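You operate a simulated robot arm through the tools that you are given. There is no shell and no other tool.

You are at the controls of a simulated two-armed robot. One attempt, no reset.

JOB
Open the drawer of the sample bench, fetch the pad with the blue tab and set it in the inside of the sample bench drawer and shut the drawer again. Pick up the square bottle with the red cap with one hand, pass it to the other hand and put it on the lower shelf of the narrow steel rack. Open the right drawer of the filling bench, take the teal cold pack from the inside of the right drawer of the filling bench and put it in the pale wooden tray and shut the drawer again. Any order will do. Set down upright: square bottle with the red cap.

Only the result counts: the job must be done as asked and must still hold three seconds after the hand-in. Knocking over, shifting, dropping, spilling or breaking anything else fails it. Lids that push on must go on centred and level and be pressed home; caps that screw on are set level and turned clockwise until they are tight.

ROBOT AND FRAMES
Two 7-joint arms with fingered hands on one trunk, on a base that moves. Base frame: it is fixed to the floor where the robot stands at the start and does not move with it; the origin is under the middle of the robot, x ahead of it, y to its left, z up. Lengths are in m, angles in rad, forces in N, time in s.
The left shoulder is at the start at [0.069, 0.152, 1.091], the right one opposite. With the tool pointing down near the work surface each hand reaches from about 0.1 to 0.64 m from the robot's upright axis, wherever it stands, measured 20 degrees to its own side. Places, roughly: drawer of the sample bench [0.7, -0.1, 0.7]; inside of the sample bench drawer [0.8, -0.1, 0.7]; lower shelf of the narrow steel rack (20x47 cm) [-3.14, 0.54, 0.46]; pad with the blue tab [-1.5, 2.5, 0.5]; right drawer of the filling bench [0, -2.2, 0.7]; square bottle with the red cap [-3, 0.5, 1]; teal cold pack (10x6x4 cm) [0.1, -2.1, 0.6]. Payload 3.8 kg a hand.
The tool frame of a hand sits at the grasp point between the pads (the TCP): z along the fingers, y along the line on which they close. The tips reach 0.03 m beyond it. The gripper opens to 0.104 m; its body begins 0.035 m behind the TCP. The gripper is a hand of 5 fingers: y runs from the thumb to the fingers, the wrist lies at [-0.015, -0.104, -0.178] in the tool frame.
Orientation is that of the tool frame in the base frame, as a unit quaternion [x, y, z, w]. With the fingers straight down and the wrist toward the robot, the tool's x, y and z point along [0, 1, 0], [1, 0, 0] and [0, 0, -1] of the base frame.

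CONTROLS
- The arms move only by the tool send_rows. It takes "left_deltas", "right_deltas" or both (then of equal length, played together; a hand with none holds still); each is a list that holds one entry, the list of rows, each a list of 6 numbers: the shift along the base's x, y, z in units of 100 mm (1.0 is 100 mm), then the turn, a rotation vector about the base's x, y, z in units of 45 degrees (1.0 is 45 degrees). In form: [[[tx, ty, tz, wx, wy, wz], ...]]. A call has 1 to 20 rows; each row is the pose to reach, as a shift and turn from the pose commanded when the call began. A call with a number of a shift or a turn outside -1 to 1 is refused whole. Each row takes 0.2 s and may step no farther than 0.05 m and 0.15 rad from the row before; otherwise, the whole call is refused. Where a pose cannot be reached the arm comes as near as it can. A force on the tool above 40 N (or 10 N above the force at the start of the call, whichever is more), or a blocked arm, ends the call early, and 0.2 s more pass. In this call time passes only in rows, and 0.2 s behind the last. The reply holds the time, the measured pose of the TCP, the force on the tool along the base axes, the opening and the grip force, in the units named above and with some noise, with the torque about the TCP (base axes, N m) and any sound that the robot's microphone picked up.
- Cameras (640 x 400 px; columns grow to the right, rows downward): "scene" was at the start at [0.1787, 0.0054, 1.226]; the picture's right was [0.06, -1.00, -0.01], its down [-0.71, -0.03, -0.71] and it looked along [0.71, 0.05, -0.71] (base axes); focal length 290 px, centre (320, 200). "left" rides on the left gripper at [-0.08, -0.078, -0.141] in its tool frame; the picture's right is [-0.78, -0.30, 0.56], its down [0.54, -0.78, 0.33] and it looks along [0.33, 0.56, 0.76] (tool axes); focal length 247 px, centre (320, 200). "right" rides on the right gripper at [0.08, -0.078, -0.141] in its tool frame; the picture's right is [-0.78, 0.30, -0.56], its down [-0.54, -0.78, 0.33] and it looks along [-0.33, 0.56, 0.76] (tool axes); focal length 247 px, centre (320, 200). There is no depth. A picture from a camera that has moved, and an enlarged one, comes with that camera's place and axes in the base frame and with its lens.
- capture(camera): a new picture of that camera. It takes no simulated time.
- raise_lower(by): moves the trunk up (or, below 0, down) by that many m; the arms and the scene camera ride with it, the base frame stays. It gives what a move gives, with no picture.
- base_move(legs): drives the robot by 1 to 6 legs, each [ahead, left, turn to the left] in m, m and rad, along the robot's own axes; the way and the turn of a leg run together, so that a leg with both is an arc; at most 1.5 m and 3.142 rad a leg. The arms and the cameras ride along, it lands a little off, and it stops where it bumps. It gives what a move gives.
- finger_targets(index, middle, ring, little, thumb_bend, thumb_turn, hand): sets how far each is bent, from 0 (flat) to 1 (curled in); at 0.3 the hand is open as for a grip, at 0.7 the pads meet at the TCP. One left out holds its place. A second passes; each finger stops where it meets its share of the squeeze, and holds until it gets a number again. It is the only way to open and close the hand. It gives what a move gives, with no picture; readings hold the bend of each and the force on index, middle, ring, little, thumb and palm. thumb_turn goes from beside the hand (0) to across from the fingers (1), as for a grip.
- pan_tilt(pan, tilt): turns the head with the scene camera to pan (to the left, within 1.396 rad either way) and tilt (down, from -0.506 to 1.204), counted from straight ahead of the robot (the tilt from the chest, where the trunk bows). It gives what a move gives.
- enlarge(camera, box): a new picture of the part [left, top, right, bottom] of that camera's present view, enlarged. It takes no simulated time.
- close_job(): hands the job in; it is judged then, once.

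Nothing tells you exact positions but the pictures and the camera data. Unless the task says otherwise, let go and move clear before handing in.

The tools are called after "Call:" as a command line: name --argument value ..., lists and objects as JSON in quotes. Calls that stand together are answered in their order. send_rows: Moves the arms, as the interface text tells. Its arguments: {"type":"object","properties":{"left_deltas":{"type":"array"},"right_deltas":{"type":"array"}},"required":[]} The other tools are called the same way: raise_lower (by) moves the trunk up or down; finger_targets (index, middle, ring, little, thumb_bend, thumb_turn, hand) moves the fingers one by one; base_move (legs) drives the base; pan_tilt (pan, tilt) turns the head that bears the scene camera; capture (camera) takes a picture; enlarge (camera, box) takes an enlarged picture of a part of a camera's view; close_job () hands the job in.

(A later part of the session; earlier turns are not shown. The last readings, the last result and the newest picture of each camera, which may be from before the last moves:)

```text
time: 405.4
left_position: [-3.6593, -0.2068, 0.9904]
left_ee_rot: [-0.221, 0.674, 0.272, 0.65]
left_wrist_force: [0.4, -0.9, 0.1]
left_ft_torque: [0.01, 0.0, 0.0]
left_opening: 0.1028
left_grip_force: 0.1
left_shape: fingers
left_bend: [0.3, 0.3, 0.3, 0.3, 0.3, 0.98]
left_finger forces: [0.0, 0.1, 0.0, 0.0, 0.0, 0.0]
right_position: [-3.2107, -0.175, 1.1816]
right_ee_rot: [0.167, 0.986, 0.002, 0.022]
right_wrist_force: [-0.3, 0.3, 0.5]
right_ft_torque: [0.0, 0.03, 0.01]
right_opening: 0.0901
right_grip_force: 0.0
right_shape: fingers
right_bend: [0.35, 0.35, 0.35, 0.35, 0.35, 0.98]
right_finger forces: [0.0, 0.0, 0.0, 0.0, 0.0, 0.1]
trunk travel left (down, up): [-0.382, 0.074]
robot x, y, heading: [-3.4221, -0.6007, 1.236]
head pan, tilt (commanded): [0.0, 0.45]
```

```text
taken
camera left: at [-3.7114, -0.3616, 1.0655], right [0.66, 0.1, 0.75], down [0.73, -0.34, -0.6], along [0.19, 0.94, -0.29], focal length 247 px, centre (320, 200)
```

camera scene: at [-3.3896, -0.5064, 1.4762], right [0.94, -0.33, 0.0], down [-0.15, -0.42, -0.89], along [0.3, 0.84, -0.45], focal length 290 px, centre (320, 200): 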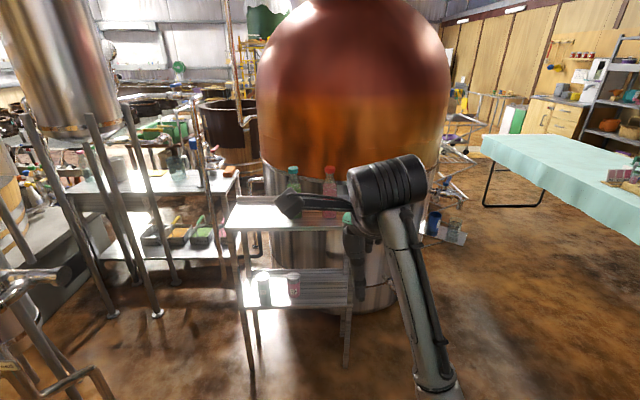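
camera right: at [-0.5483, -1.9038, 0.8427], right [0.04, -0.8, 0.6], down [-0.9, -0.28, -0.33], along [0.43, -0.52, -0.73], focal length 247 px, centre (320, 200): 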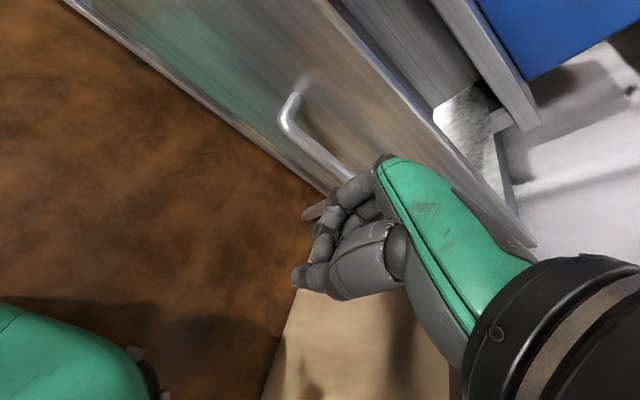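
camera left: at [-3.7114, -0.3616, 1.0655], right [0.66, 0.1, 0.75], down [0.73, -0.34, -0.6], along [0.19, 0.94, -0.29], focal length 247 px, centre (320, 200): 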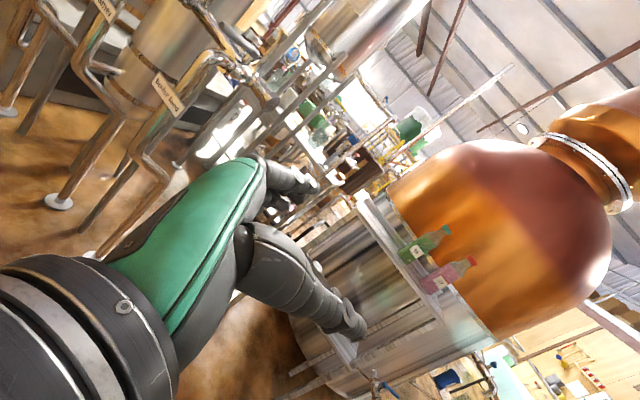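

Both hands are ready. Moving closer to the rack with the right hand above the bottle.

Call:
base_move --legs '[[0, 0, 0.02], [0.6, 0, 0]]'

Call:
pan_tilt --pan 0.0 --tilt 0.7

Call:
capture --camera "scene"

Call:
capture --camera "right"

Call:
capture --camera "left"

```text
time: 409.1
left_position: [-3.4768, 0.355, 0.9906]
left_ee_rot: [-0.226, 0.673, 0.276, 0.648]
left_wrist_force: [0.7, 0.1, 0.3]
left_ft_torque: [0.02, 0.0, 0.01]
left_opening: 0.1027
left_grip_force: 0.0
left_shape: fingers
left_bend: [0.3, 0.3, 0.3, 0.3, 0.3, 0.98]
left_finger forces: [0.1, 0.0, 0.0, 0.0, 0.0, 0.1]
right_position: [-3.0295, 0.3925, 1.1815]
right_ee_rot: [0.161, 0.987, 0.003, 0.023]
right_wrist_force: [0.4, -0.9, -0.5]
right_ft_torque: [-0.03, 0.02, -0.01]
right_opening: 0.0903
right_grip_force: 0.0
right_shape: fingers
right_bend: [0.35, 0.35, 0.35, 0.35, 0.35, 0.98]
right_finger forces: [0.0, 0.0, 0.0, 0.0, 0.1, 0.1]
trunk travel left (down, up): [-0.382, 0.074]
robot x, y, heading: [-3.2353, -0.0348, 1.248]
head pan, tilt (commanded): [0.0, 0.45]
```

```text
time: 409.8
left_position: [-3.4779, 0.3552, 0.9897]
left_ee_rot: [-0.226, 0.673, 0.276, 0.648]
left_wrist_force: [0.4, 0.0, 0.0]
left_ft_torque: [0.03, -0.03, -0.01]
left_opening: 0.1029
left_grip_force: 0.1
left_shape: fingers
left_bend: [0.3, 0.3, 0.3, 0.3, 0.3, 0.98]
left_finger forces: [0.0, 0.0, 0.0, 0.1, 0.0, 0.0]
right_position: [-3.0283, 0.3938, 1.1806]
right_ee_rot: [0.161, 0.987, 0.002, 0.023]
right_wrist_force: [-0.6, 0.8, -0.5]
right_ft_torque: [0.01, 0.0, 0.02]
right_opening: 0.0903
right_grip_force: 0.1
right_shape: fingers
right_bend: [0.35, 0.35, 0.35, 0.35, 0.35, 0.98]
right_finger forces: [0.0, 0.0, 0.1, 0.0, 0.0, 0.0]
trunk travel left (down, up): [-0.382, 0.074]
robot x, y, heading: [-3.2359, -0.0361, 1.248]
head pan, tilt (commanded): [0.0, 0.7]
```

```text
taken
camera scene: at [-3.2052, 0.052, 1.4542], right [0.95, -0.32, 0.0], down [-0.21, -0.62, -0.75], along [0.24, 0.72, -0.66], focal length 290 px, centre (320, 200)
```

scene: 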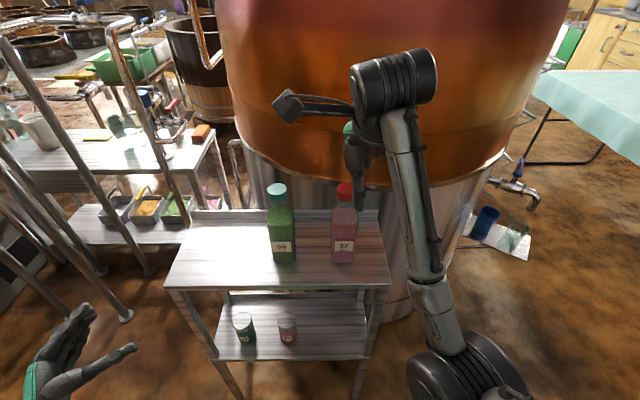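

```text
taken
camera right: at [-3.1356, 0.3453, 1.3173], right [0.8, 0.04, 0.59], down [0.27, -0.91, -0.32], along [0.53, 0.42, -0.74], focal length 247 px, centre (320, 200)
```

right: 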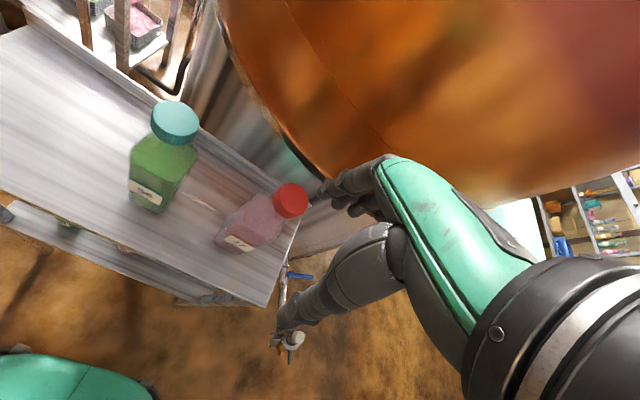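

```text
taken
camera left: at [-3.5264, 0.1996, 1.0654], right [0.66, 0.11, 0.75], down [0.73, -0.33, -0.6], along [0.18, 0.94, -0.3], focal length 247 px, centre (320, 200)
```

left: 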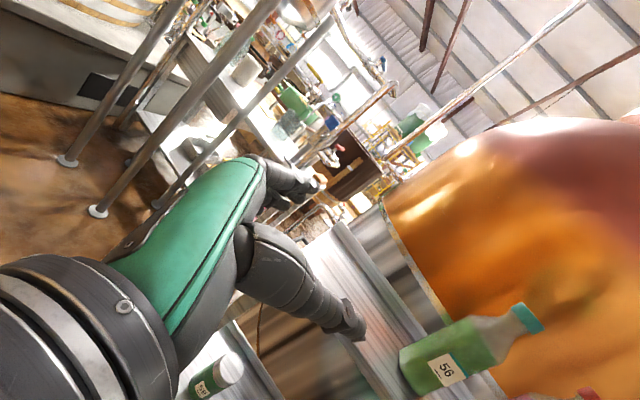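

The red-capped bottle is right below and just ahead of the right hand. Centering over the cap.

Call:
send_rows --right_deltas '[[[0.09, 0.33, 0, 0, 0, 0], [0.18, 0.66, 0, 0, 0, 0]]]'

Call:
capture --camera "right"

Call:
enlarge --camera "scene" --box '[290, 120, 410, 280]'

```text
time: 410.4
left_position: [-3.4764, 0.3558, 0.991]
left_ee_rot: [-0.226, 0.673, 0.276, 0.648]
left_wrist_force: [-0.2, 0.8, -0.3]
left_ft_torque: [-0.04, 0.03, -0.03]
left_opening: 0.1029
left_grip_force: 0.1
left_shape: fingers
left_bend: [0.3, 0.3, 0.3, 0.3, 0.3, 0.98]
left_finger forces: [0.0, 0.1, 0.0, 0.1, 0.0, 0.0]
right_position: [-3.013, 0.4599, 1.1802]
right_ee_rot: [0.16, 0.987, 0.002, 0.022]
right_wrist_force: [-0.4, -0.2, -0.6]
right_ft_torque: [-0.01, -0.02, -0.03]
right_opening: 0.0905
right_grip_force: 0.0
right_shape: fingers
right_bend: [0.35, 0.35, 0.35, 0.35, 0.35, 0.98]
right_finger forces: [0.0, 0.0, 0.0, 0.0, 0.1, 0.0]
trunk travel left (down, up): [-0.382, 0.074]
robot x, y, heading: [-3.2341, -0.0336, 1.246]
head pan, tilt (commanded): [0.0, 0.7]
```

```text
taken
camera right: at [-3.1188, 0.4125, 1.3172], right [0.8, 0.04, 0.59], down [0.27, -0.91, -0.32], along [0.53, 0.42, -0.74], focal length 247 px, centre (320, 200)
```

right: 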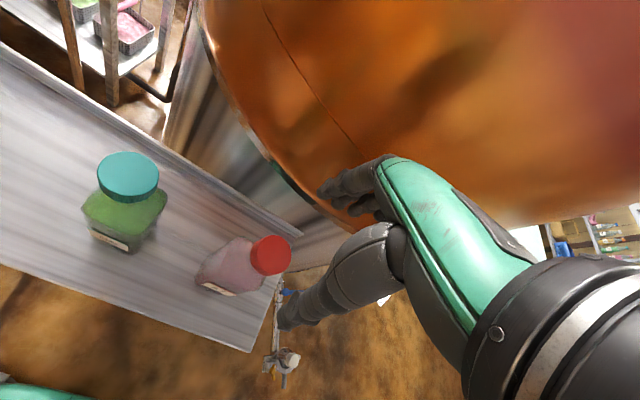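

```text
2.50 times, centred on (350, 200) of scene
camera zoom: at [-3.2051, 0.0531, 1.4541], right [0.95, -0.32, 0.0], down [-0.21, -0.62, -0.75], along [0.24, 0.71, -0.66], focal length 725 px, centre (245, 200)
```

zoom: 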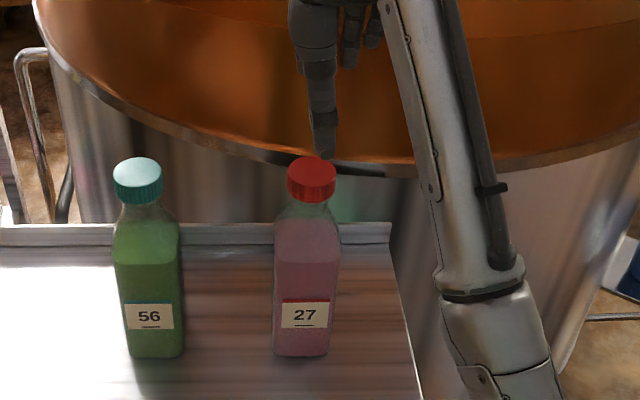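

The cap is at about (-3.009, 0.466), z 1.06–1.09. Descending over it.

Call:
send_rows --right_deltas '[[[0.02, 0.03, -0.25, 0, 0, 0], [0.04, 0.06, -0.5, 0, 0, 0], [0.04, 0.06, -0.75, 0, 0, 0]]]'

Call:
capture --camera "right"

Call:
enlarge --camera "scene" --box '[290, 120, 410, 280]'

```text
time: 411.2
left_position: [-3.477, 0.3552, 0.99]
left_ee_rot: [-0.226, 0.673, 0.276, 0.648]
left_wrist_force: [0.3, -0.1, 0.2]
left_ft_torque: [-0.03, 0.02, 0.0]
left_opening: 0.103
left_grip_force: 0.0
left_shape: fingers
left_bend: [0.3, 0.3, 0.3, 0.3, 0.3, 0.98]
left_finger forces: [0.0, 0.0, 0.1, 0.0, 0.0, 0.0]
right_position: [-3.0075, 0.4651, 1.1061]
right_ee_rot: [0.161, 0.987, 0.002, 0.021]
right_wrist_force: [0.5, -0.1, 0.5]
right_ft_torque: [-0.01, 0.03, 0.0]
right_opening: 0.0902
right_grip_force: 0.1
right_shape: fingers
right_bend: [0.35, 0.35, 0.35, 0.35, 0.35, 0.98]
right_finger forces: [0.0, 0.0, 0.0, 0.0, 0.0, 0.0]
trunk travel left (down, up): [-0.382, 0.074]
robot x, y, heading: [-3.2375, -0.0358, 1.245]
head pan, tilt (commanded): [0.0, 0.7]
```

```text
taken
camera right: at [-3.1145, 0.4167, 1.2426], right [0.8, 0.04, 0.59], down [0.27, -0.91, -0.32], along [0.53, 0.42, -0.74], focal length 247 px, centre (320, 200)
```

right: 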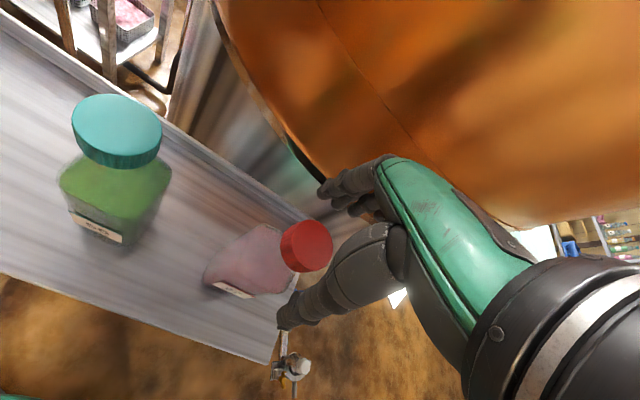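

```text
2.50 times, centred on (350, 200) of scene
camera zoom: at [-3.2053, 0.0512, 1.4542], right [0.95, -0.32, 0.0], down [-0.21, -0.62, -0.75], along [0.24, 0.72, -0.66], focal length 725 px, centre (245, 200)
```

zoom: 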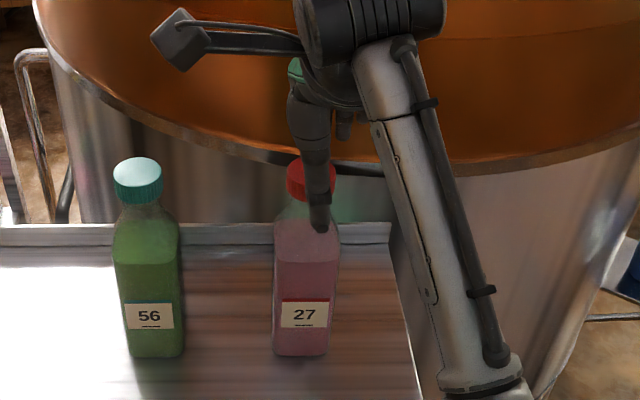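

Call:
send_rows --right_deltas '[[[0.0, 0.01, -0.13, 0, 0, 0], [-0.01, 0.01, -0.26, 0, 0, 0]]]'

Call:
finger_targets --hand "right" --index 0.62 --middle 0.62 --thumb_bend 0.6

Call:
capture --camera "right"

Call:
enlarge --camera "scene" --box '[290, 120, 410, 280]'

```text
time: 411.8
left_position: [-3.4767, 0.3555, 0.9914]
left_ee_rot: [-0.226, 0.672, 0.276, 0.648]
left_wrist_force: [-0.7, -0.1, -0.7]
left_ft_torque: [-0.04, 0.02, 0.01]
left_opening: 0.1027
left_grip_force: 0.0
left_shape: fingers
left_bend: [0.3, 0.3, 0.3, 0.3, 0.3, 0.98]
left_finger forces: [0.0, 0.0, 0.0, 0.1, 0.0, 0.0]
right_position: [-3.0088, 0.465, 1.08]
right_ee_rot: [0.162, 0.987, 0.002, 0.022]
right_wrist_force: [0.5, -0.4, 0.0]
right_ft_torque: [-0.02, -0.01, 0.02]
right_opening: 0.0902
right_grip_force: 0.1
right_shape: fingers
right_bend: [0.35, 0.35, 0.35, 0.35, 0.35, 0.98]
right_finger forces: [0.0, 0.0, 0.1, 0.1, 0.0, 0.0]
trunk travel left (down, up): [-0.382, 0.074]
robot x, y, heading: [-3.2336, -0.0354, 1.25]
head pan, tilt (commanded): [0.0, 0.7]
```

```text
time: 412.8
left_position: [-3.4775, 0.3555, 0.99]
left_ee_rot: [-0.226, 0.673, 0.276, 0.648]
left_wrist_force: [1.0, 0.2, 0.4]
left_ft_torque: [0.0, -0.01, -0.05]
left_opening: 0.1027
left_grip_force: 0.1
left_shape: fingers
left_bend: [0.3, 0.3, 0.3, 0.3, 0.3, 0.98]
left_finger forces: [0.0, 0.2, 0.0, 0.0, 0.0, 0.1]
right_position: [-3.0089, 0.4647, 1.0805]
right_ee_rot: [0.161, 0.987, 0.002, 0.021]
right_wrist_force: [-0.6, 1.6, 1.7]
right_ft_torque: [0.07, -0.03, 0.02]
right_opening: 0.0424
right_grip_force: 7.9
right_shape: fingers
right_bend: [0.56, 0.58, 0.35, 0.35, 0.53, 1.0]
right_finger forces: [4.3, 4.2, 0.0, 0.0, 7.2, 0.0]
trunk travel left (down, up): [-0.382, 0.074]
robot x, y, heading: [-3.2328, -0.0357, 1.245]
head pan, tilt (commanded): [0.0, 0.7]
```

```text
taken
camera right: at [-3.1159, 0.4176, 1.2169], right [0.8, 0.04, 0.59], down [0.27, -0.91, -0.32], along [0.53, 0.42, -0.74], focal length 247 px, centre (320, 200)
```

right: 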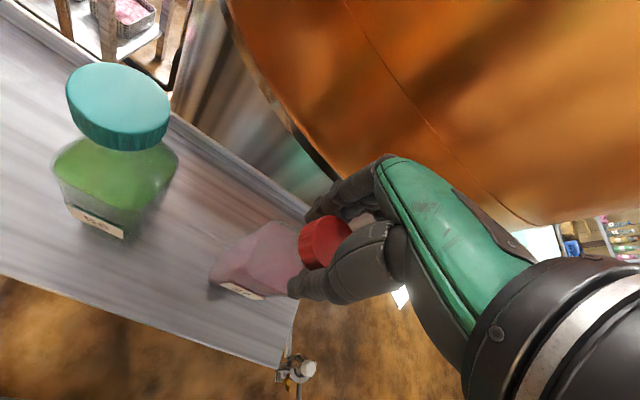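

```text
2.50 times, centred on (350, 200) of scene
camera zoom: at [-3.2053, 0.0516, 1.4542], right [0.95, -0.32, 0.0], down [-0.21, -0.62, -0.75], along [0.24, 0.71, -0.66], focal length 725 px, centre (245, 200)
```

zoom: 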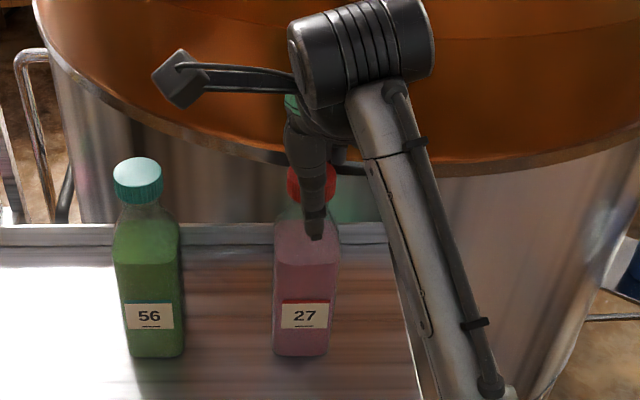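

Cap gripped evenly between thumb, index and middle finger. Tightening a little, then lifting.

Call:
finger_targets --hand "right" --index 0.72 --middle 0.72 --thumb_bend 0.68

Call:
send_rows --right_deltas '[[[0, 0, 0.1, 0, 0, 0], [0, 0, 0.25, 0, 0, 0], [0, 0, 0.45, 0, 0, 0], [0, 0, 0.7, 0, 0, 0]]]'

Call:
capture --camera "right"

Call:
capture --camera "scene"

```text
time: 413.8
left_position: [-3.4758, 0.3558, 0.9915]
left_ee_rot: [-0.226, 0.673, 0.277, 0.648]
left_wrist_force: [-0.3, 0.2, 0.1]
left_ft_torque: [0.03, 0.02, 0.0]
left_opening: 0.1027
left_grip_force: 0.1
left_shape: fingers
left_bend: [0.3, 0.3, 0.3, 0.3, 0.3, 0.98]
left_finger forces: [0.0, 0.1, 0.1, 0.0, 0.0, 0.0]
right_position: [-3.0079, 0.4664, 1.0815]
right_ee_rot: [0.161, 0.987, 0.003, 0.022]
right_wrist_force: [2.3, 0.7, 2.4]
right_ft_torque: [0.14, -0.06, -0.03]
right_opening: 0.0417
right_grip_force: 15.6
right_shape: fingers
right_bend: [0.58, 0.6, 0.35, 0.35, 0.52, 1.0]
right_finger forces: [8.3, 7.8, 0.0, 0.0, 14.9, 0.1]
trunk travel left (down, up): [-0.382, 0.074]
robot x, y, heading: [-3.2359, -0.0344, 1.246]
head pan, tilt (commanded): [0.0, 0.7]
```

```text
time: 414.8
left_position: [-3.4768, 0.3557, 0.9899]
left_ee_rot: [-0.226, 0.672, 0.276, 0.649]
left_wrist_force: [0.2, 0.7, -0.8]
left_ft_torque: [0.01, 0.02, 0.0]
left_opening: 0.1029
left_grip_force: 0.0
left_shape: fingers
left_bend: [0.3, 0.3, 0.3, 0.3, 0.3, 0.98]
left_finger forces: [0.0, 0.0, 0.0, 0.2, 0.0, 0.0]
right_position: [-3.008, 0.4678, 1.152]
right_ee_rot: [0.161, 0.987, 0.001, 0.022]
right_wrist_force: [-0.8, -0.7, -4.7]
right_ft_torque: [0.02, 0.04, -0.03]
right_opening: 0.0415
right_grip_force: 13.0
right_shape: fingers
right_bend: [0.59, 0.6, 0.35, 0.35, 0.52, 1.0]
right_finger forces: [6.6, 6.1, 0.0, 0.1, 13.7, 0.0]
trunk travel left (down, up): [-0.382, 0.074]
robot x, y, heading: [-3.2351, -0.0387, 1.247]
head pan, tilt (commanded): [0.0, 0.7]
```

```text
taken
camera right: at [-3.1148, 0.4196, 1.2877], right [0.8, 0.04, 0.59], down [0.27, -0.91, -0.32], along [0.53, 0.42, -0.74], focal length 247 px, centre (320, 200)
```

right: 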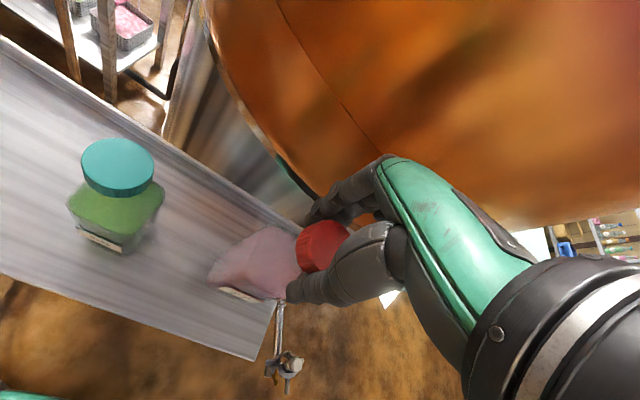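

```text
taken
camera scene: at [-3.2052, 0.0524, 1.4541], right [0.95, -0.32, 0.0], down [-0.21, -0.62, -0.75], along [0.24, 0.71, -0.66], focal length 290 px, centre (320, 200)
```

scene: 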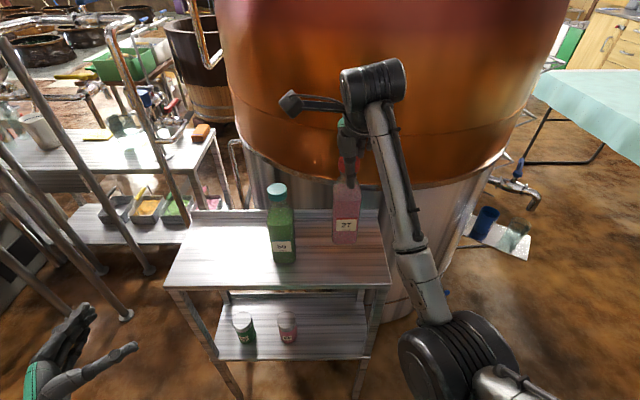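

The bottle hangs securely from the right hand. I'll raise it slightly more and back away from the rack for the hand-over.

Call:
send_rows --right_deltas '[[[0, 0, 0.2, 0, 0, 0], [0, 0, 0.4, 0, 0, 0]]]'

Call:
base_move --legs '[[-0.4, 0, 0]]'

Call:
send_rows --left_deltas '[[[0.0, 0.0, 0.0, 0, 0, 0.17], [0.0, 0.0, 0.0, 0, 0, 0.34], [0.0, 0.0, 0.0, 0, 0, 0.5], [0.0, 0.0, 0.0, 0, 0, 0.667]]]'

Call:
capture --camera "scene"

Call:
capture --camera "left"

```text
time: 415.4
left_position: [-3.4765, 0.3566, 0.9899]
left_ee_rot: [-0.226, 0.672, 0.276, 0.648]
left_wrist_force: [0.3, 0.1, 0.0]
left_ft_torque: [0.02, 0.02, 0.0]
left_opening: 0.1025
left_grip_force: 0.1
left_shape: fingers
left_bend: [0.3, 0.3, 0.3, 0.3, 0.3, 0.98]
left_finger forces: [0.0, 0.0, 0.0, 0.0, 0.0, 0.0]
right_position: [-3.0076, 0.4678, 1.1882]
right_ee_rot: [0.162, 0.987, 0.001, 0.022]
right_wrist_force: [0.5, -0.3, -6.0]
right_ft_torque: [0.03, 0.03, -0.04]
right_opening: 0.0414
right_grip_force: 12.8
right_shape: fingers
right_bend: [0.59, 0.6, 0.35, 0.35, 0.52, 1.0]
right_finger forces: [6.5, 6.3, 0.0, 0.0, 13.7, 0.1]
trunk travel left (down, up): [-0.382, 0.074]
robot x, y, heading: [-3.2323, -0.0333, 1.247]
head pan, tilt (commanded): [0.0, 0.7]
```

```text
time: 417.9
left_position: [-3.6063, -0.0251, 0.9899]
left_ee_rot: [-0.228, 0.672, 0.278, 0.647]
left_wrist_force: [1.3, -0.5, 0.4]
left_ft_torque: [0.01, 0.02, -0.02]
left_opening: 0.1024
left_grip_force: 0.1
left_shape: fingers
left_bend: [0.3, 0.3, 0.3, 0.3, 0.3, 0.98]
left_finger forces: [0.1, 0.0, 0.0, 0.0, 0.1, 0.0]
right_position: [-3.1377, 0.0875, 1.1896]
right_ee_rot: [0.159, 0.987, 0.002, 0.022]
right_wrist_force: [-0.4, -0.8, -5.2]
right_ft_torque: [0.01, -0.02, 0.0]
right_opening: 0.0416
right_grip_force: 13.6
right_shape: fingers
right_bend: [0.59, 0.6, 0.35, 0.35, 0.52, 1.0]
right_finger forces: [6.6, 6.5, 0.0, 0.1, 13.7, 0.0]
trunk travel left (down, up): [-0.382, 0.074]
robot x, y, heading: [-3.3599, -0.4191, 1.25]
head pan, tilt (commanded): [0.0, 0.7]
```

```text
time: 418.9
left_position: [-3.6037, -0.0257, 0.9908]
left_ee_rot: [-0.395, 0.591, 0.436, 0.552]
left_wrist_force: [-0.4, -0.2, 0.1]
left_ft_torque: [0.0, 0.01, 0.02]
left_opening: 0.1027
left_grip_force: 0.2
left_shape: fingers
left_bend: [0.3, 0.3, 0.3, 0.3, 0.3, 0.98]
left_finger forces: [0.0, 0.1, 0.0, 0.0, 0.0, 0.0]
right_position: [-3.1371, 0.0855, 1.1899]
right_ee_rot: [0.159, 0.987, 0.002, 0.022]
right_wrist_force: [-0.5, 1.0, -5.4]
right_ft_torque: [0.06, -0.02, -0.01]
right_opening: 0.0416
right_grip_force: 13.6
right_shape: fingers
right_bend: [0.59, 0.6, 0.35, 0.35, 0.52, 1.0]
right_finger forces: [6.6, 6.3, 0.0, 0.1, 13.7, 0.0]
trunk travel left (down, up): [-0.382, 0.074]
robot x, y, heading: [-3.3592, -0.4159, 1.253]
head pan, tilt (commanded): [0.0, 0.7]
```

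```text
taken
camera scene: at [-3.3313, -0.3289, 1.4541], right [0.95, -0.32, 0.0], down [-0.21, -0.62, -0.75], along [0.24, 0.72, -0.66], focal length 290 px, centre (320, 200)
```

scene: 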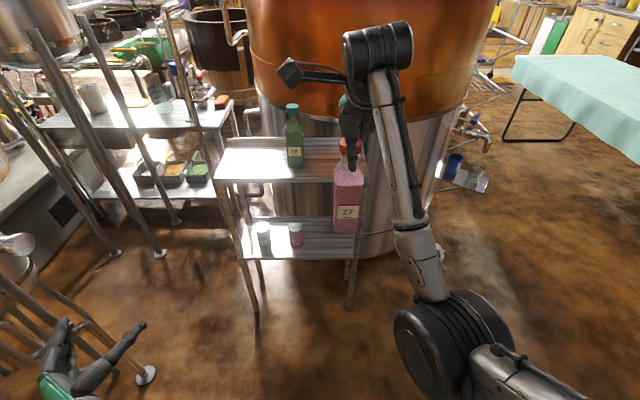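

```text
taken
camera left: at [-3.5686, -0.1859, 1.066], right [0.51, 0.43, 0.75], down [0.8, 0.09, -0.6], along [-0.32, 0.9, -0.29], focal length 247 px, centre (320, 200)
```

left: 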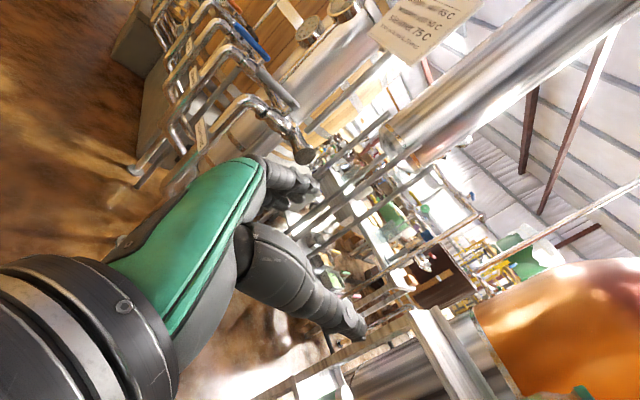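

Moving the bottle to my left-centre for the hand-over.

Call:
send_rows --right_deltas '[[[-0.24, -0.03, -0.06, 0, 0, 0], [-0.48, -0.055, -0.12, 0, 0, 0], [-0.72, -0.08, -0.19, 0, 0, 0], [-0.96, -0.11, -0.25, 0, 0, 0]]]'

Call:
send_rows --right_deltas '[[[-0.24, -0.03, -0.06, 0, 0, 0], [-0.48, -0.055, -0.12, 0, 0, 0], [-0.72, -0.08, -0.19, 0, 0, 0], [-0.96, -0.11, -0.25, 0, 0, 0]]]'

Call:
capture --camera "scene"

Call:
capture --camera "right"

Call:
capture --camera "left"

```text
time: 419.9
left_position: [-3.6076, -0.027, 0.9917]
left_ee_rot: [-0.393, 0.59, 0.436, 0.554]
left_wrist_force: [0.0, -0.6, 0.2]
left_ft_torque: [0.0, -0.01, 0.0]
left_opening: 0.1029
left_grip_force: 0.0
left_shape: fingers
left_bend: [0.3, 0.3, 0.3, 0.3, 0.3, 0.98]
left_finger forces: [0.0, 0.0, 0.1, 0.0, 0.0, 0.1]
right_position: [-3.2163, 0.08, 1.1712]
right_ee_rot: [0.17, 0.985, 0.013, 0.035]
right_wrist_force: [-0.3, -0.8, -5.3]
right_ft_torque: [0.05, 0.01, 0.0]
right_opening: 0.0412
right_grip_force: 13.5
right_shape: fingers
right_bend: [0.59, 0.6, 0.35, 0.35, 0.52, 1.0]
right_finger forces: [6.6, 6.2, 0.1, 0.1, 13.5, 0.0]
trunk travel left (down, up): [-0.382, 0.074]
robot x, y, heading: [-3.361, -0.4179, 1.251]
head pan, tilt (commanded): [0.0, 0.7]
```

```text
time: 421.1
left_position: [-3.6054, -0.0275, 0.9913]
left_ee_rot: [-0.394, 0.591, 0.435, 0.554]
left_wrist_force: [0.4, -0.6, 0.1]
left_ft_torque: [-0.01, -0.02, -0.04]
left_opening: 0.1028
left_grip_force: 0.0
left_shape: fingers
left_bend: [0.3, 0.3, 0.3, 0.3, 0.3, 0.98]
left_finger forces: [0.0, 0.0, 0.0, 0.0, 0.1, 0.0]
right_position: [-3.29, 0.0712, 1.1245]
right_ee_rot: [0.185, 0.981, 0.002, 0.054]
right_wrist_force: [0.5, 0.4, -5.5]
right_ft_torque: [0.03, 0.01, 0.0]
right_opening: 0.0412
right_grip_force: 13.3
right_shape: fingers
right_bend: [0.59, 0.6, 0.35, 0.35, 0.52, 1.0]
right_finger forces: [6.6, 6.4, 0.0, 0.0, 13.5, 0.0]
trunk travel left (down, up): [-0.382, 0.074]
robot x, y, heading: [-3.3636, -0.4182, 1.252]
head pan, tilt (commanded): [0.0, 0.7]
stopped in row 4 (right hand): the arm was blocked; the commanded pose is now the measured one
```

```text
taken
camera scene: at [-3.333, -0.3291, 1.4541], right [0.95, -0.32, 0.0], down [-0.21, -0.62, -0.75], along [0.24, 0.72, -0.66], focal length 290 px, centre (320, 200)
```

scene: 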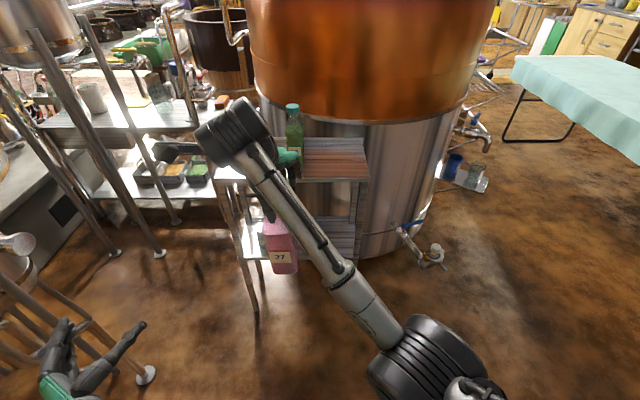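

```text
taken
camera right: at [-3.4071, 0.0307, 1.255], right [0.77, 0.0, 0.64], down [0.25, -0.92, -0.29], along [0.59, 0.38, -0.71], focal length 247 px, centre (320, 200)
```

right: 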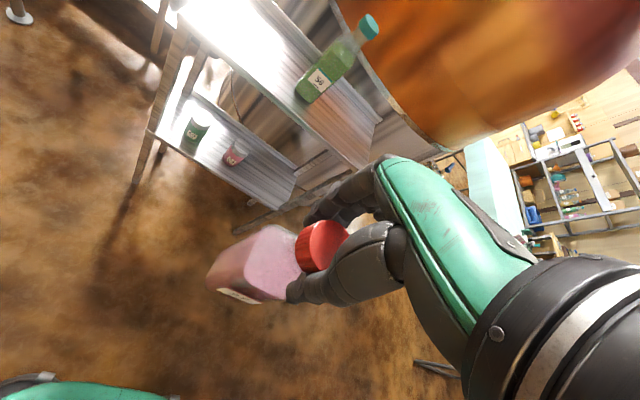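

```text
taken
camera left: at [-3.5701, -0.1862, 1.0656], right [0.51, 0.42, 0.75], down [0.8, 0.08, -0.6], along [-0.32, 0.9, -0.29], focal length 247 px, centre (320, 200)
```

left: 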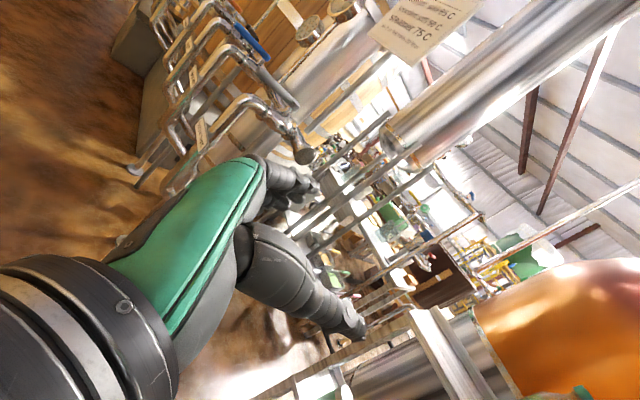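

The right arm reached its limit going left (slight tilt). I'll bring the bottle a bit forward and back toward the centre, straightening it.

Call:
send_rows --right_deltas '[[[0.18, 0.2, 0.05, 0.005, 0.034, 0], [0.36, 0.4, 0.1, 0.01, 0.068, 0], [0.54, 0.6, 0.15, 0.015, 0.102, 0], [0.7, 0.83, 0.2, 0.02, 0.136, 0]]]'

Call:
capture --camera "scene"

```text
time: 422.1
left_position: [-3.6049, -0.0247, 0.9913]
left_ee_rot: [-0.395, 0.591, 0.435, 0.553]
left_wrist_force: [-1.3, 0.1, -0.5]
left_ft_torque: [-0.01, -0.02, 0.01]
left_opening: 0.1029
left_grip_force: 0.1
left_shape: fingers
left_bend: [0.3, 0.3, 0.3, 0.3, 0.3, 0.98]
left_finger forces: [0.0, 0.0, 0.1, 0.0, 0.0, 0.1]
right_position: [-3.2226, 0.1558, 1.1467]
right_ee_rot: [0.184, 0.983, 0.0, -0.002]
right_wrist_force: [0.2, -0.8, -6.0]
right_ft_torque: [0.01, -0.05, 0.0]
right_opening: 0.0412
right_grip_force: 13.3
right_shape: fingers
right_bend: [0.59, 0.6, 0.35, 0.35, 0.52, 1.0]
right_finger forces: [6.0, 7.2, 0.0, 0.1, 13.4, 0.0]
trunk travel left (down, up): [-0.382, 0.074]
robot x, y, heading: [-3.3617, -0.4174, 1.251]
head pan, tilt (commanded): [0.0, 0.7]
```

```text
taken
camera scene: at [-3.3324, -0.3279, 1.454], right [0.95, -0.32, 0.0], down [-0.21, -0.62, -0.75], along [0.24, 0.72, -0.66], focal length 290 px, centre (320, 200)
```

scene: 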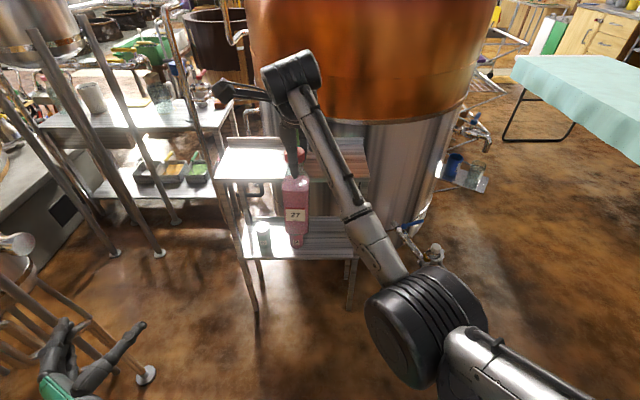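

The bottle hangs upright at about (-3.223, 0.156), base z≈0.94. Bringing the open left hand to a point just behind it.

Call:
send_rows --left_deltas '[[[0.25, 0.06, 0.02, 0, 0, 0], [0.5, 0.12, 0.04, 0, 0, 0], [0.75, 0.18, 0.06, 0, 0, 0], [1.0, 0.24, 0.08, 0, 0, 0]]]'

Call:
send_rows --left_deltas '[[[0.25, 0.06, 0.02, 0, 0, 0], [0.5, 0.12, 0.04, 0, 0, 0], [0.75, 0.18, 0.06, 0, 0, 0], [1.0, 0.24, 0.08, 0, 0, 0]]]'

Call:
capture --camera "left"

Call:
capture --camera "scene"

```text
time: 423.3
left_position: [-3.5173, -0.002, 0.9957]
left_ee_rot: [-0.337, 0.636, 0.442, 0.535]
left_wrist_force: [0.0, 0.3, -0.3]
left_ft_torque: [-0.02, -0.01, 0.0]
left_opening: 0.1028
left_grip_force: 0.2
left_shape: fingers
left_bend: [0.3, 0.3, 0.3, 0.3, 0.3, 0.98]
left_finger forces: [0.0, 0.0, 0.0, 0.0, 0.0, 0.0]
right_position: [-3.2235, 0.1553, 1.146]
right_ee_rot: [0.184, 0.983, 0.0, -0.002]
right_wrist_force: [0.5, 0.7, -5.3]
right_ft_torque: [0.03, -0.06, -0.02]
right_opening: 0.0413
right_grip_force: 13.7
right_shape: fingers
right_bend: [0.59, 0.6, 0.35, 0.35, 0.52, 1.0]
right_finger forces: [6.4, 7.0, 0.1, 0.0, 13.5, 0.0]
trunk travel left (down, up): [-0.382, 0.074]
robot x, y, heading: [-3.3658, -0.4195, 1.248]
head pan, tilt (commanded): [0.0, 0.7]
stopped in row 4 (left hand): the arm was blocked; the commanded pose is now the measured one
```

```text
time: 424.1
left_position: [-3.4647, 0.0142, 0.9937]
left_ee_rot: [-0.271, 0.682, 0.452, 0.508]
left_wrist_force: [-0.1, -0.3, -0.3]
left_ft_torque: [0.03, -0.02, 0.01]
left_opening: 0.1028
left_grip_force: 0.1
left_shape: fingers
left_bend: [0.3, 0.3, 0.3, 0.3, 0.3, 0.98]
left_finger forces: [0.0, 0.0, 0.0, 0.0, 0.0, 0.0]
right_position: [-3.2228, 0.1543, 1.1453]
right_ee_rot: [0.183, 0.983, -0.001, -0.001]
right_wrist_force: [-0.3, -0.3, -5.3]
right_ft_torque: [0.03, -0.05, 0.04]
right_opening: 0.041
right_grip_force: 13.6
right_shape: fingers
right_bend: [0.59, 0.6, 0.35, 0.35, 0.52, 1.0]
right_finger forces: [6.4, 7.1, 0.0, 0.0, 13.4, 0.0]
trunk travel left (down, up): [-0.382, 0.074]
robot x, y, heading: [-3.3613, -0.4155, 1.25]
head pan, tilt (commanded): [0.0, 0.7]
stopped in row 4 (left hand): the arm was blocked; the commanded pose is now the measured one
```

```text
taken
camera left: at [-3.4365, -0.1532, 1.0536], right [0.76, 0.29, 0.58], down [0.61, 0.0, -0.79], along [-0.23, 0.96, -0.18], focal length 247 px, centre (320, 200)
```

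left: 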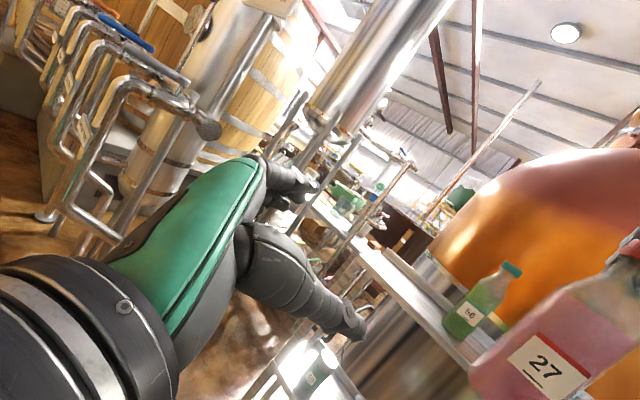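

```text
taken
camera scene: at [-3.333, -0.3285, 1.4541], right [0.95, -0.32, 0.0], down [-0.21, -0.62, -0.75], along [0.24, 0.72, -0.66], focal length 290 px, centre (320, 200)
```

scene: 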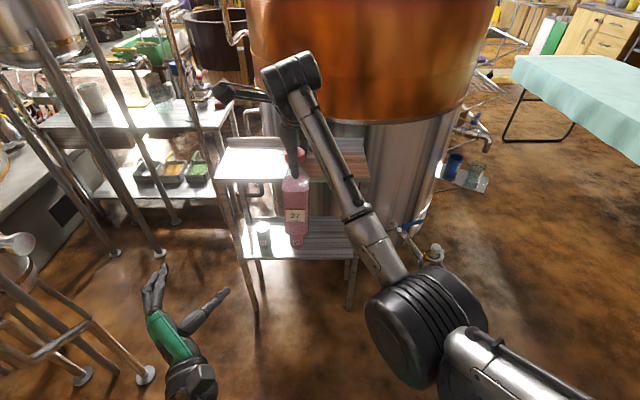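

The left arm is cramped in that pose. A palm-from-the-left grip (fingers pointing right, thumb on the near face) suits it better; I'll move the hand out left and turn it that way.

Call:
send_rows --left_deltas '[[[-0.15, 0.05, 0.02, -0.034, -0.0237, -0.1476], [-0.3, 0.1, 0.03, -0.0676, -0.0474, -0.2952], [-0.45, 0.15, 0.05, -0.1014, -0.071, -0.4429], [-0.55, 0.25, 0.05, -0.1352, -0.0947, -0.5905], [-0.6, 0.35, 0.05, -0.169, -0.1184, -0.7381], [-0.65, 0.45, 0.05, -0.2028, -0.1421, -0.8857]]]'

Call:
send_rows --left_deltas '[[[-0.05, 0.1, 0.02, -0.034, -0.0237, -0.1476], [-0.1, 0.2, 0.03, -0.0676, -0.0474, -0.2952], [-0.15, 0.3, 0.05, -0.1014, -0.071, -0.4429], [-0.2, 0.4, 0.05, -0.1352, -0.0947, -0.5905], [-0.25, 0.5, 0.05, -0.169, -0.1184, -0.7381], [-0.27, 0.59, 0.05, -0.2028, -0.1421, -0.8857]]]'

Call:
capture --camera "left"

Call:
capture --camera "scene"

```text
time: 425.5
left_position: [-3.53, 0.0595, 0.9986]
left_ee_rot: [-0.088, 0.737, 0.18, 0.646]
left_wrist_force: [0.1, -0.1, 0.5]
left_ft_torque: [0.0, -0.01, 0.02]
left_opening: 0.1029
left_grip_force: 0.0
left_shape: fingers
left_bend: [0.3, 0.3, 0.3, 0.3, 0.3, 0.98]
left_finger forces: [0.1, 0.1, 0.1, 0.0, 0.1, 0.0]
right_position: [-3.2243, 0.155, 1.1468]
right_ee_rot: [0.184, 0.983, 0.0, -0.002]
right_wrist_force: [0.2, 0.2, -5.4]
right_ft_torque: [0.05, -0.05, 0.0]
right_opening: 0.0415
right_grip_force: 12.5
right_shape: fingers
right_bend: [0.59, 0.6, 0.35, 0.35, 0.52, 1.0]
right_finger forces: [6.3, 6.9, 0.1, 0.0, 13.3, 0.0]
trunk travel left (down, up): [-0.382, 0.074]
robot x, y, heading: [-3.3653, -0.4122, 1.249]
head pan, tilt (commanded): [0.0, 0.7]
```

```text
time: 426.9
left_position: [-3.5576, 0.1188, 1.0029]
left_ee_rot: [0.109, 0.698, -0.113, 0.699]
left_wrist_force: [0.3, 0.4, -0.1]
left_ft_torque: [0.04, -0.03, -0.04]
left_opening: 0.1029
left_grip_force: 0.0
left_shape: fingers
left_bend: [0.3, 0.3, 0.3, 0.3, 0.3, 0.98]
left_finger forces: [0.1, 0.0, 0.1, 0.0, 0.1, 0.0]
right_position: [-3.2243, 0.1544, 1.1463]
right_ee_rot: [0.185, 0.983, -0.001, -0.003]
right_wrist_force: [0.2, 0.1, -5.7]
right_ft_torque: [0.03, -0.05, -0.01]
right_opening: 0.0411
right_grip_force: 13.0
right_shape: fingers
right_bend: [0.59, 0.6, 0.35, 0.35, 0.52, 1.0]
right_finger forces: [6.4, 7.0, 0.1, 0.0, 13.4, 0.0]
trunk travel left (down, up): [-0.382, 0.074]
robot x, y, heading: [-3.3676, -0.4172, 1.25]
head pan, tilt (commanded): [0.0, 0.7]
```

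```text
taken
camera left: at [-3.7154, 0.0897, 1.0836], right [0.44, -0.45, 0.78], down [0.07, -0.84, -0.53], along [0.9, 0.29, -0.34], focal length 247 px, centre (320, 200)
```

left: 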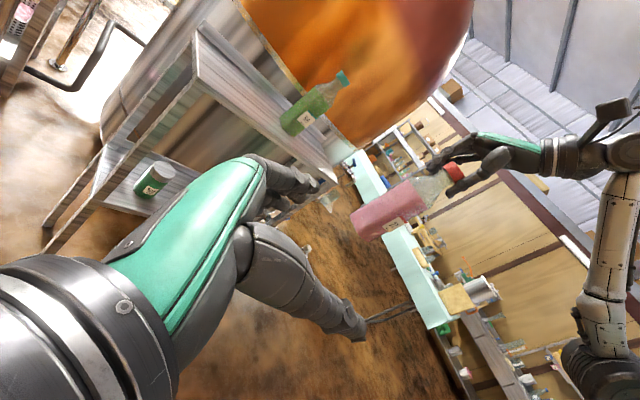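

```text
taken
camera scene: at [-3.3328, -0.3277, 1.454], right [0.95, -0.31, 0.0], down [-0.21, -0.62, -0.75], along [0.24, 0.72, -0.66], focal length 290 px, centre (320, 200)
```

scene: 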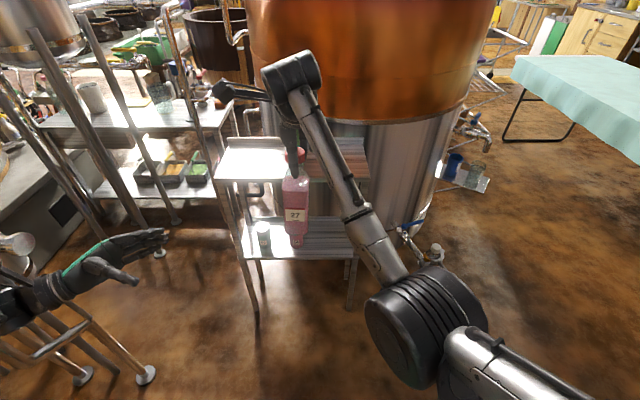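

The left hand now comes in from the left with a good view of bottle and right hand. Moving it forward in line with the bottle first.

Call:
send_rows --left_deltas '[[[0.1, 0.32, 0.04, 0, 0, 0], [0.2, 0.64, 0.08, 0, 0, 0], [0.31, 0.95, 0.12, 0, 0, 0]]]'

Call:
send_rows --left_deltas '[[[0.06, 0.17, 0.02, 0, 0, 0], [0.11, 0.35, 0.04, 0, 0, 0]]]'

Call:
send_rows --left_deltas '[[[0.3, -0.1, 0.0, 0, 0, 0], [0.6, -0.195, 0.0, 0, 0, 0], [0.95, -0.309, 0.0, 0, 0, 0]]]'

Call:
capture --camera "left"

Call:
capture --camera "scene"

```text
time: 427.7
left_position: [-3.5255, 0.2137, 1.0149]
left_ee_rot: [0.11, 0.699, -0.113, 0.698]
left_wrist_force: [-0.3, 0.3, -0.8]
left_ft_torque: [0.01, 0.01, 0.02]
left_opening: 0.1028
left_grip_force: 0.0
left_shape: fingers
left_bend: [0.3, 0.3, 0.3, 0.3, 0.3, 0.98]
left_finger forces: [0.1, 0.1, 0.0, 0.0, 0.0, 0.0]
right_position: [-3.2222, 0.155, 1.1468]
right_ee_rot: [0.183, 0.983, -0.001, -0.002]
right_wrist_force: [0.2, -0.1, -4.8]
right_ft_torque: [0.04, -0.02, 0.04]
right_opening: 0.0411
right_grip_force: 13.6
right_shape: fingers
right_bend: [0.59, 0.6, 0.35, 0.35, 0.52, 1.0]
right_finger forces: [6.3, 7.0, 0.0, 0.0, 13.3, 0.0]
trunk travel left (down, up): [-0.382, 0.074]
robot x, y, heading: [-3.3584, -0.417, 1.253]
head pan, tilt (commanded): [0.0, 0.7]
```

```text
time: 428.3
left_position: [-3.5126, 0.2334, 1.0218]
left_ee_rot: [0.11, 0.697, -0.113, 0.699]
left_wrist_force: [0.2, 0.0, -0.1]
left_ft_torque: [-0.04, 0.04, -0.01]
left_opening: 0.1029
left_grip_force: 0.0
left_shape: fingers
left_bend: [0.3, 0.3, 0.3, 0.3, 0.3, 0.98]
left_finger forces: [0.0, 0.0, 0.0, 0.1, 0.0, 0.0]
left hand out of reach, approached as far as the arm can: row 2
right_position: [-3.2228, 0.1544, 1.1469]
right_ee_rot: [0.184, 0.983, 0.0, -0.002]
right_wrist_force: [-0.2, -0.5, -5.4]
right_ft_torque: [0.01, -0.04, 0.07]
right_opening: 0.0411
right_grip_force: 13.3
right_shape: fingers
right_bend: [0.59, 0.6, 0.35, 0.35, 0.52, 1.0]
right_finger forces: [6.4, 6.9, 0.0, 0.1, 13.4, 0.0]
trunk travel left (down, up): [-0.382, 0.074]
robot x, y, heading: [-3.3624, -0.417, 1.247]
head pan, tilt (commanded): [0.0, 0.7]
```

```text
time: 429.1
left_position: [-3.4163, 0.1996, 1.0239]
left_ee_rot: [0.109, 0.697, -0.112, 0.699]
left_wrist_force: [0.4, 0.0, -0.1]
left_ft_torque: [-0.02, 0.01, -0.07]
left_opening: 0.103
left_grip_force: 0.1
left_shape: fingers
left_bend: [0.3, 0.3, 0.3, 0.3, 0.3, 0.98]
left_finger forces: [0.1, 0.0, 0.0, 0.1, 0.0, 0.0]
right_position: [-3.2233, 0.154, 1.1471]
right_ee_rot: [0.184, 0.983, 0.0, -0.003]
right_wrist_force: [0.7, 0.2, -5.7]
right_ft_torque: [0.06, -0.01, -0.04]
right_opening: 0.0412
right_grip_force: 12.9
right_shape: fingers
right_bend: [0.59, 0.6, 0.35, 0.35, 0.52, 1.0]
right_finger forces: [6.2, 6.8, 0.0, 0.0, 13.4, 0.0]
trunk travel left (down, up): [-0.382, 0.074]
robot x, y, heading: [-3.3596, -0.4164, 1.247]
head pan, tilt (commanded): [0.0, 0.7]
```

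```text
taken
camera left: at [-3.576, 0.1705, 1.1032], right [0.44, -0.45, 0.78], down [0.08, -0.84, -0.53], along [0.9, 0.29, -0.33], focal length 247 px, centre (320, 200)
```

left: 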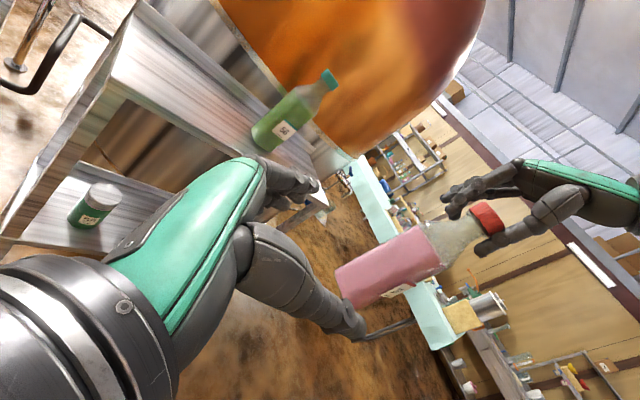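

```text
taken
camera scene: at [-3.3326, -0.3289, 1.4541], right [0.95, -0.31, 0.0], down [-0.21, -0.62, -0.75], along [0.24, 0.72, -0.66], focal length 290 px, centre (320, 200)
```

scene: 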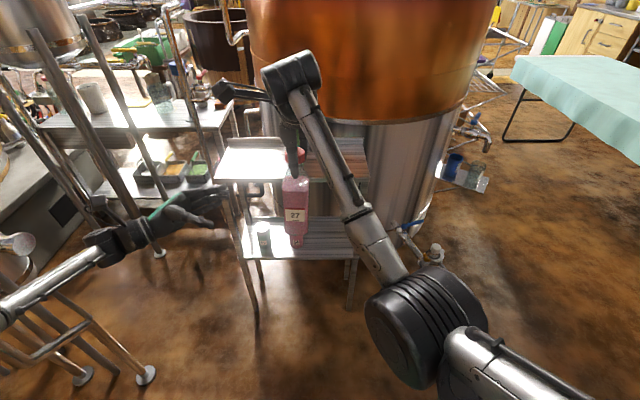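

Call:
send_rows --left_deltas '[[[0.3, -0.08, -0.01, 0, 0, 0], [0.6, -0.16, -0.03, 0, 0, 0], [0.97, -0.25, -0.05, 0, 0, 0]]]'

Call:
capture --camera "left"

Call:
enlarge --camera "scene" --box '[200, 130, 360, 270]'

```text
time: 429.9
left_position: [-3.3197, 0.1777, 1.0167]
left_ee_rot: [0.109, 0.697, -0.112, 0.699]
left_wrist_force: [0.0, -0.7, 0.4]
left_ft_torque: [-0.02, 0.0, -0.02]
left_opening: 0.1029
left_grip_force: 0.0
left_shape: fingers
left_bend: [0.3, 0.3, 0.3, 0.3, 0.3, 0.98]
left_finger forces: [0.0, 0.0, 0.0, 0.0, 0.0, 0.1]
right_position: [-3.2222, 0.1545, 1.1471]
right_ee_rot: [0.184, 0.983, 0.001, -0.003]
right_wrist_force: [0.1, -0.6, -5.2]
right_ft_torque: [0.03, -0.03, 0.05]
right_opening: 0.041
right_grip_force: 13.3
right_shape: fingers
right_bend: [0.59, 0.6, 0.35, 0.35, 0.52, 1.0]
right_finger forces: [6.2, 6.8, 0.1, 0.0, 13.2, 0.0]
trunk travel left (down, up): [-0.382, 0.074]
robot x, y, heading: [-3.3629, -0.4159, 1.249]
head pan, tilt (commanded): [0.0, 0.7]
```

```text
taken
camera left: at [-3.4782, 0.1471, 1.097], right [0.44, -0.45, 0.78], down [0.08, -0.84, -0.53], along [0.9, 0.29, -0.33], focal length 247 px, centre (320, 200)
```

left: 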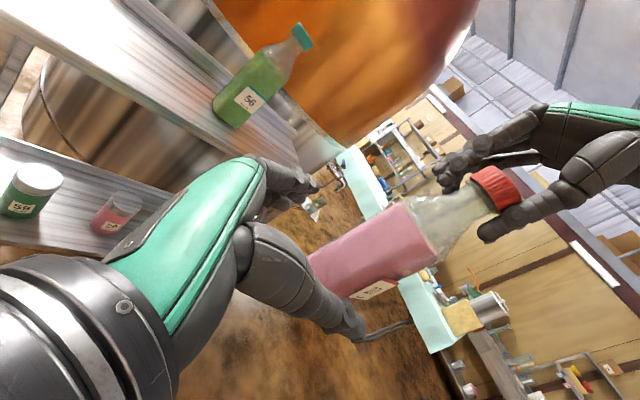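

```text
2.86 times, centred on (280, 200) of scene
camera zoom: at [-3.3323, -0.3286, 1.4541], right [0.95, -0.31, 0.0], down [-0.21, -0.62, -0.75], along [0.24, 0.72, -0.66], focal length 828 px, centre (434, 200)
```

zoom: 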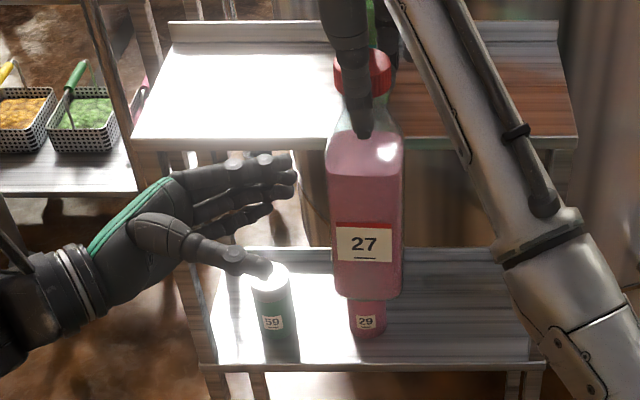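

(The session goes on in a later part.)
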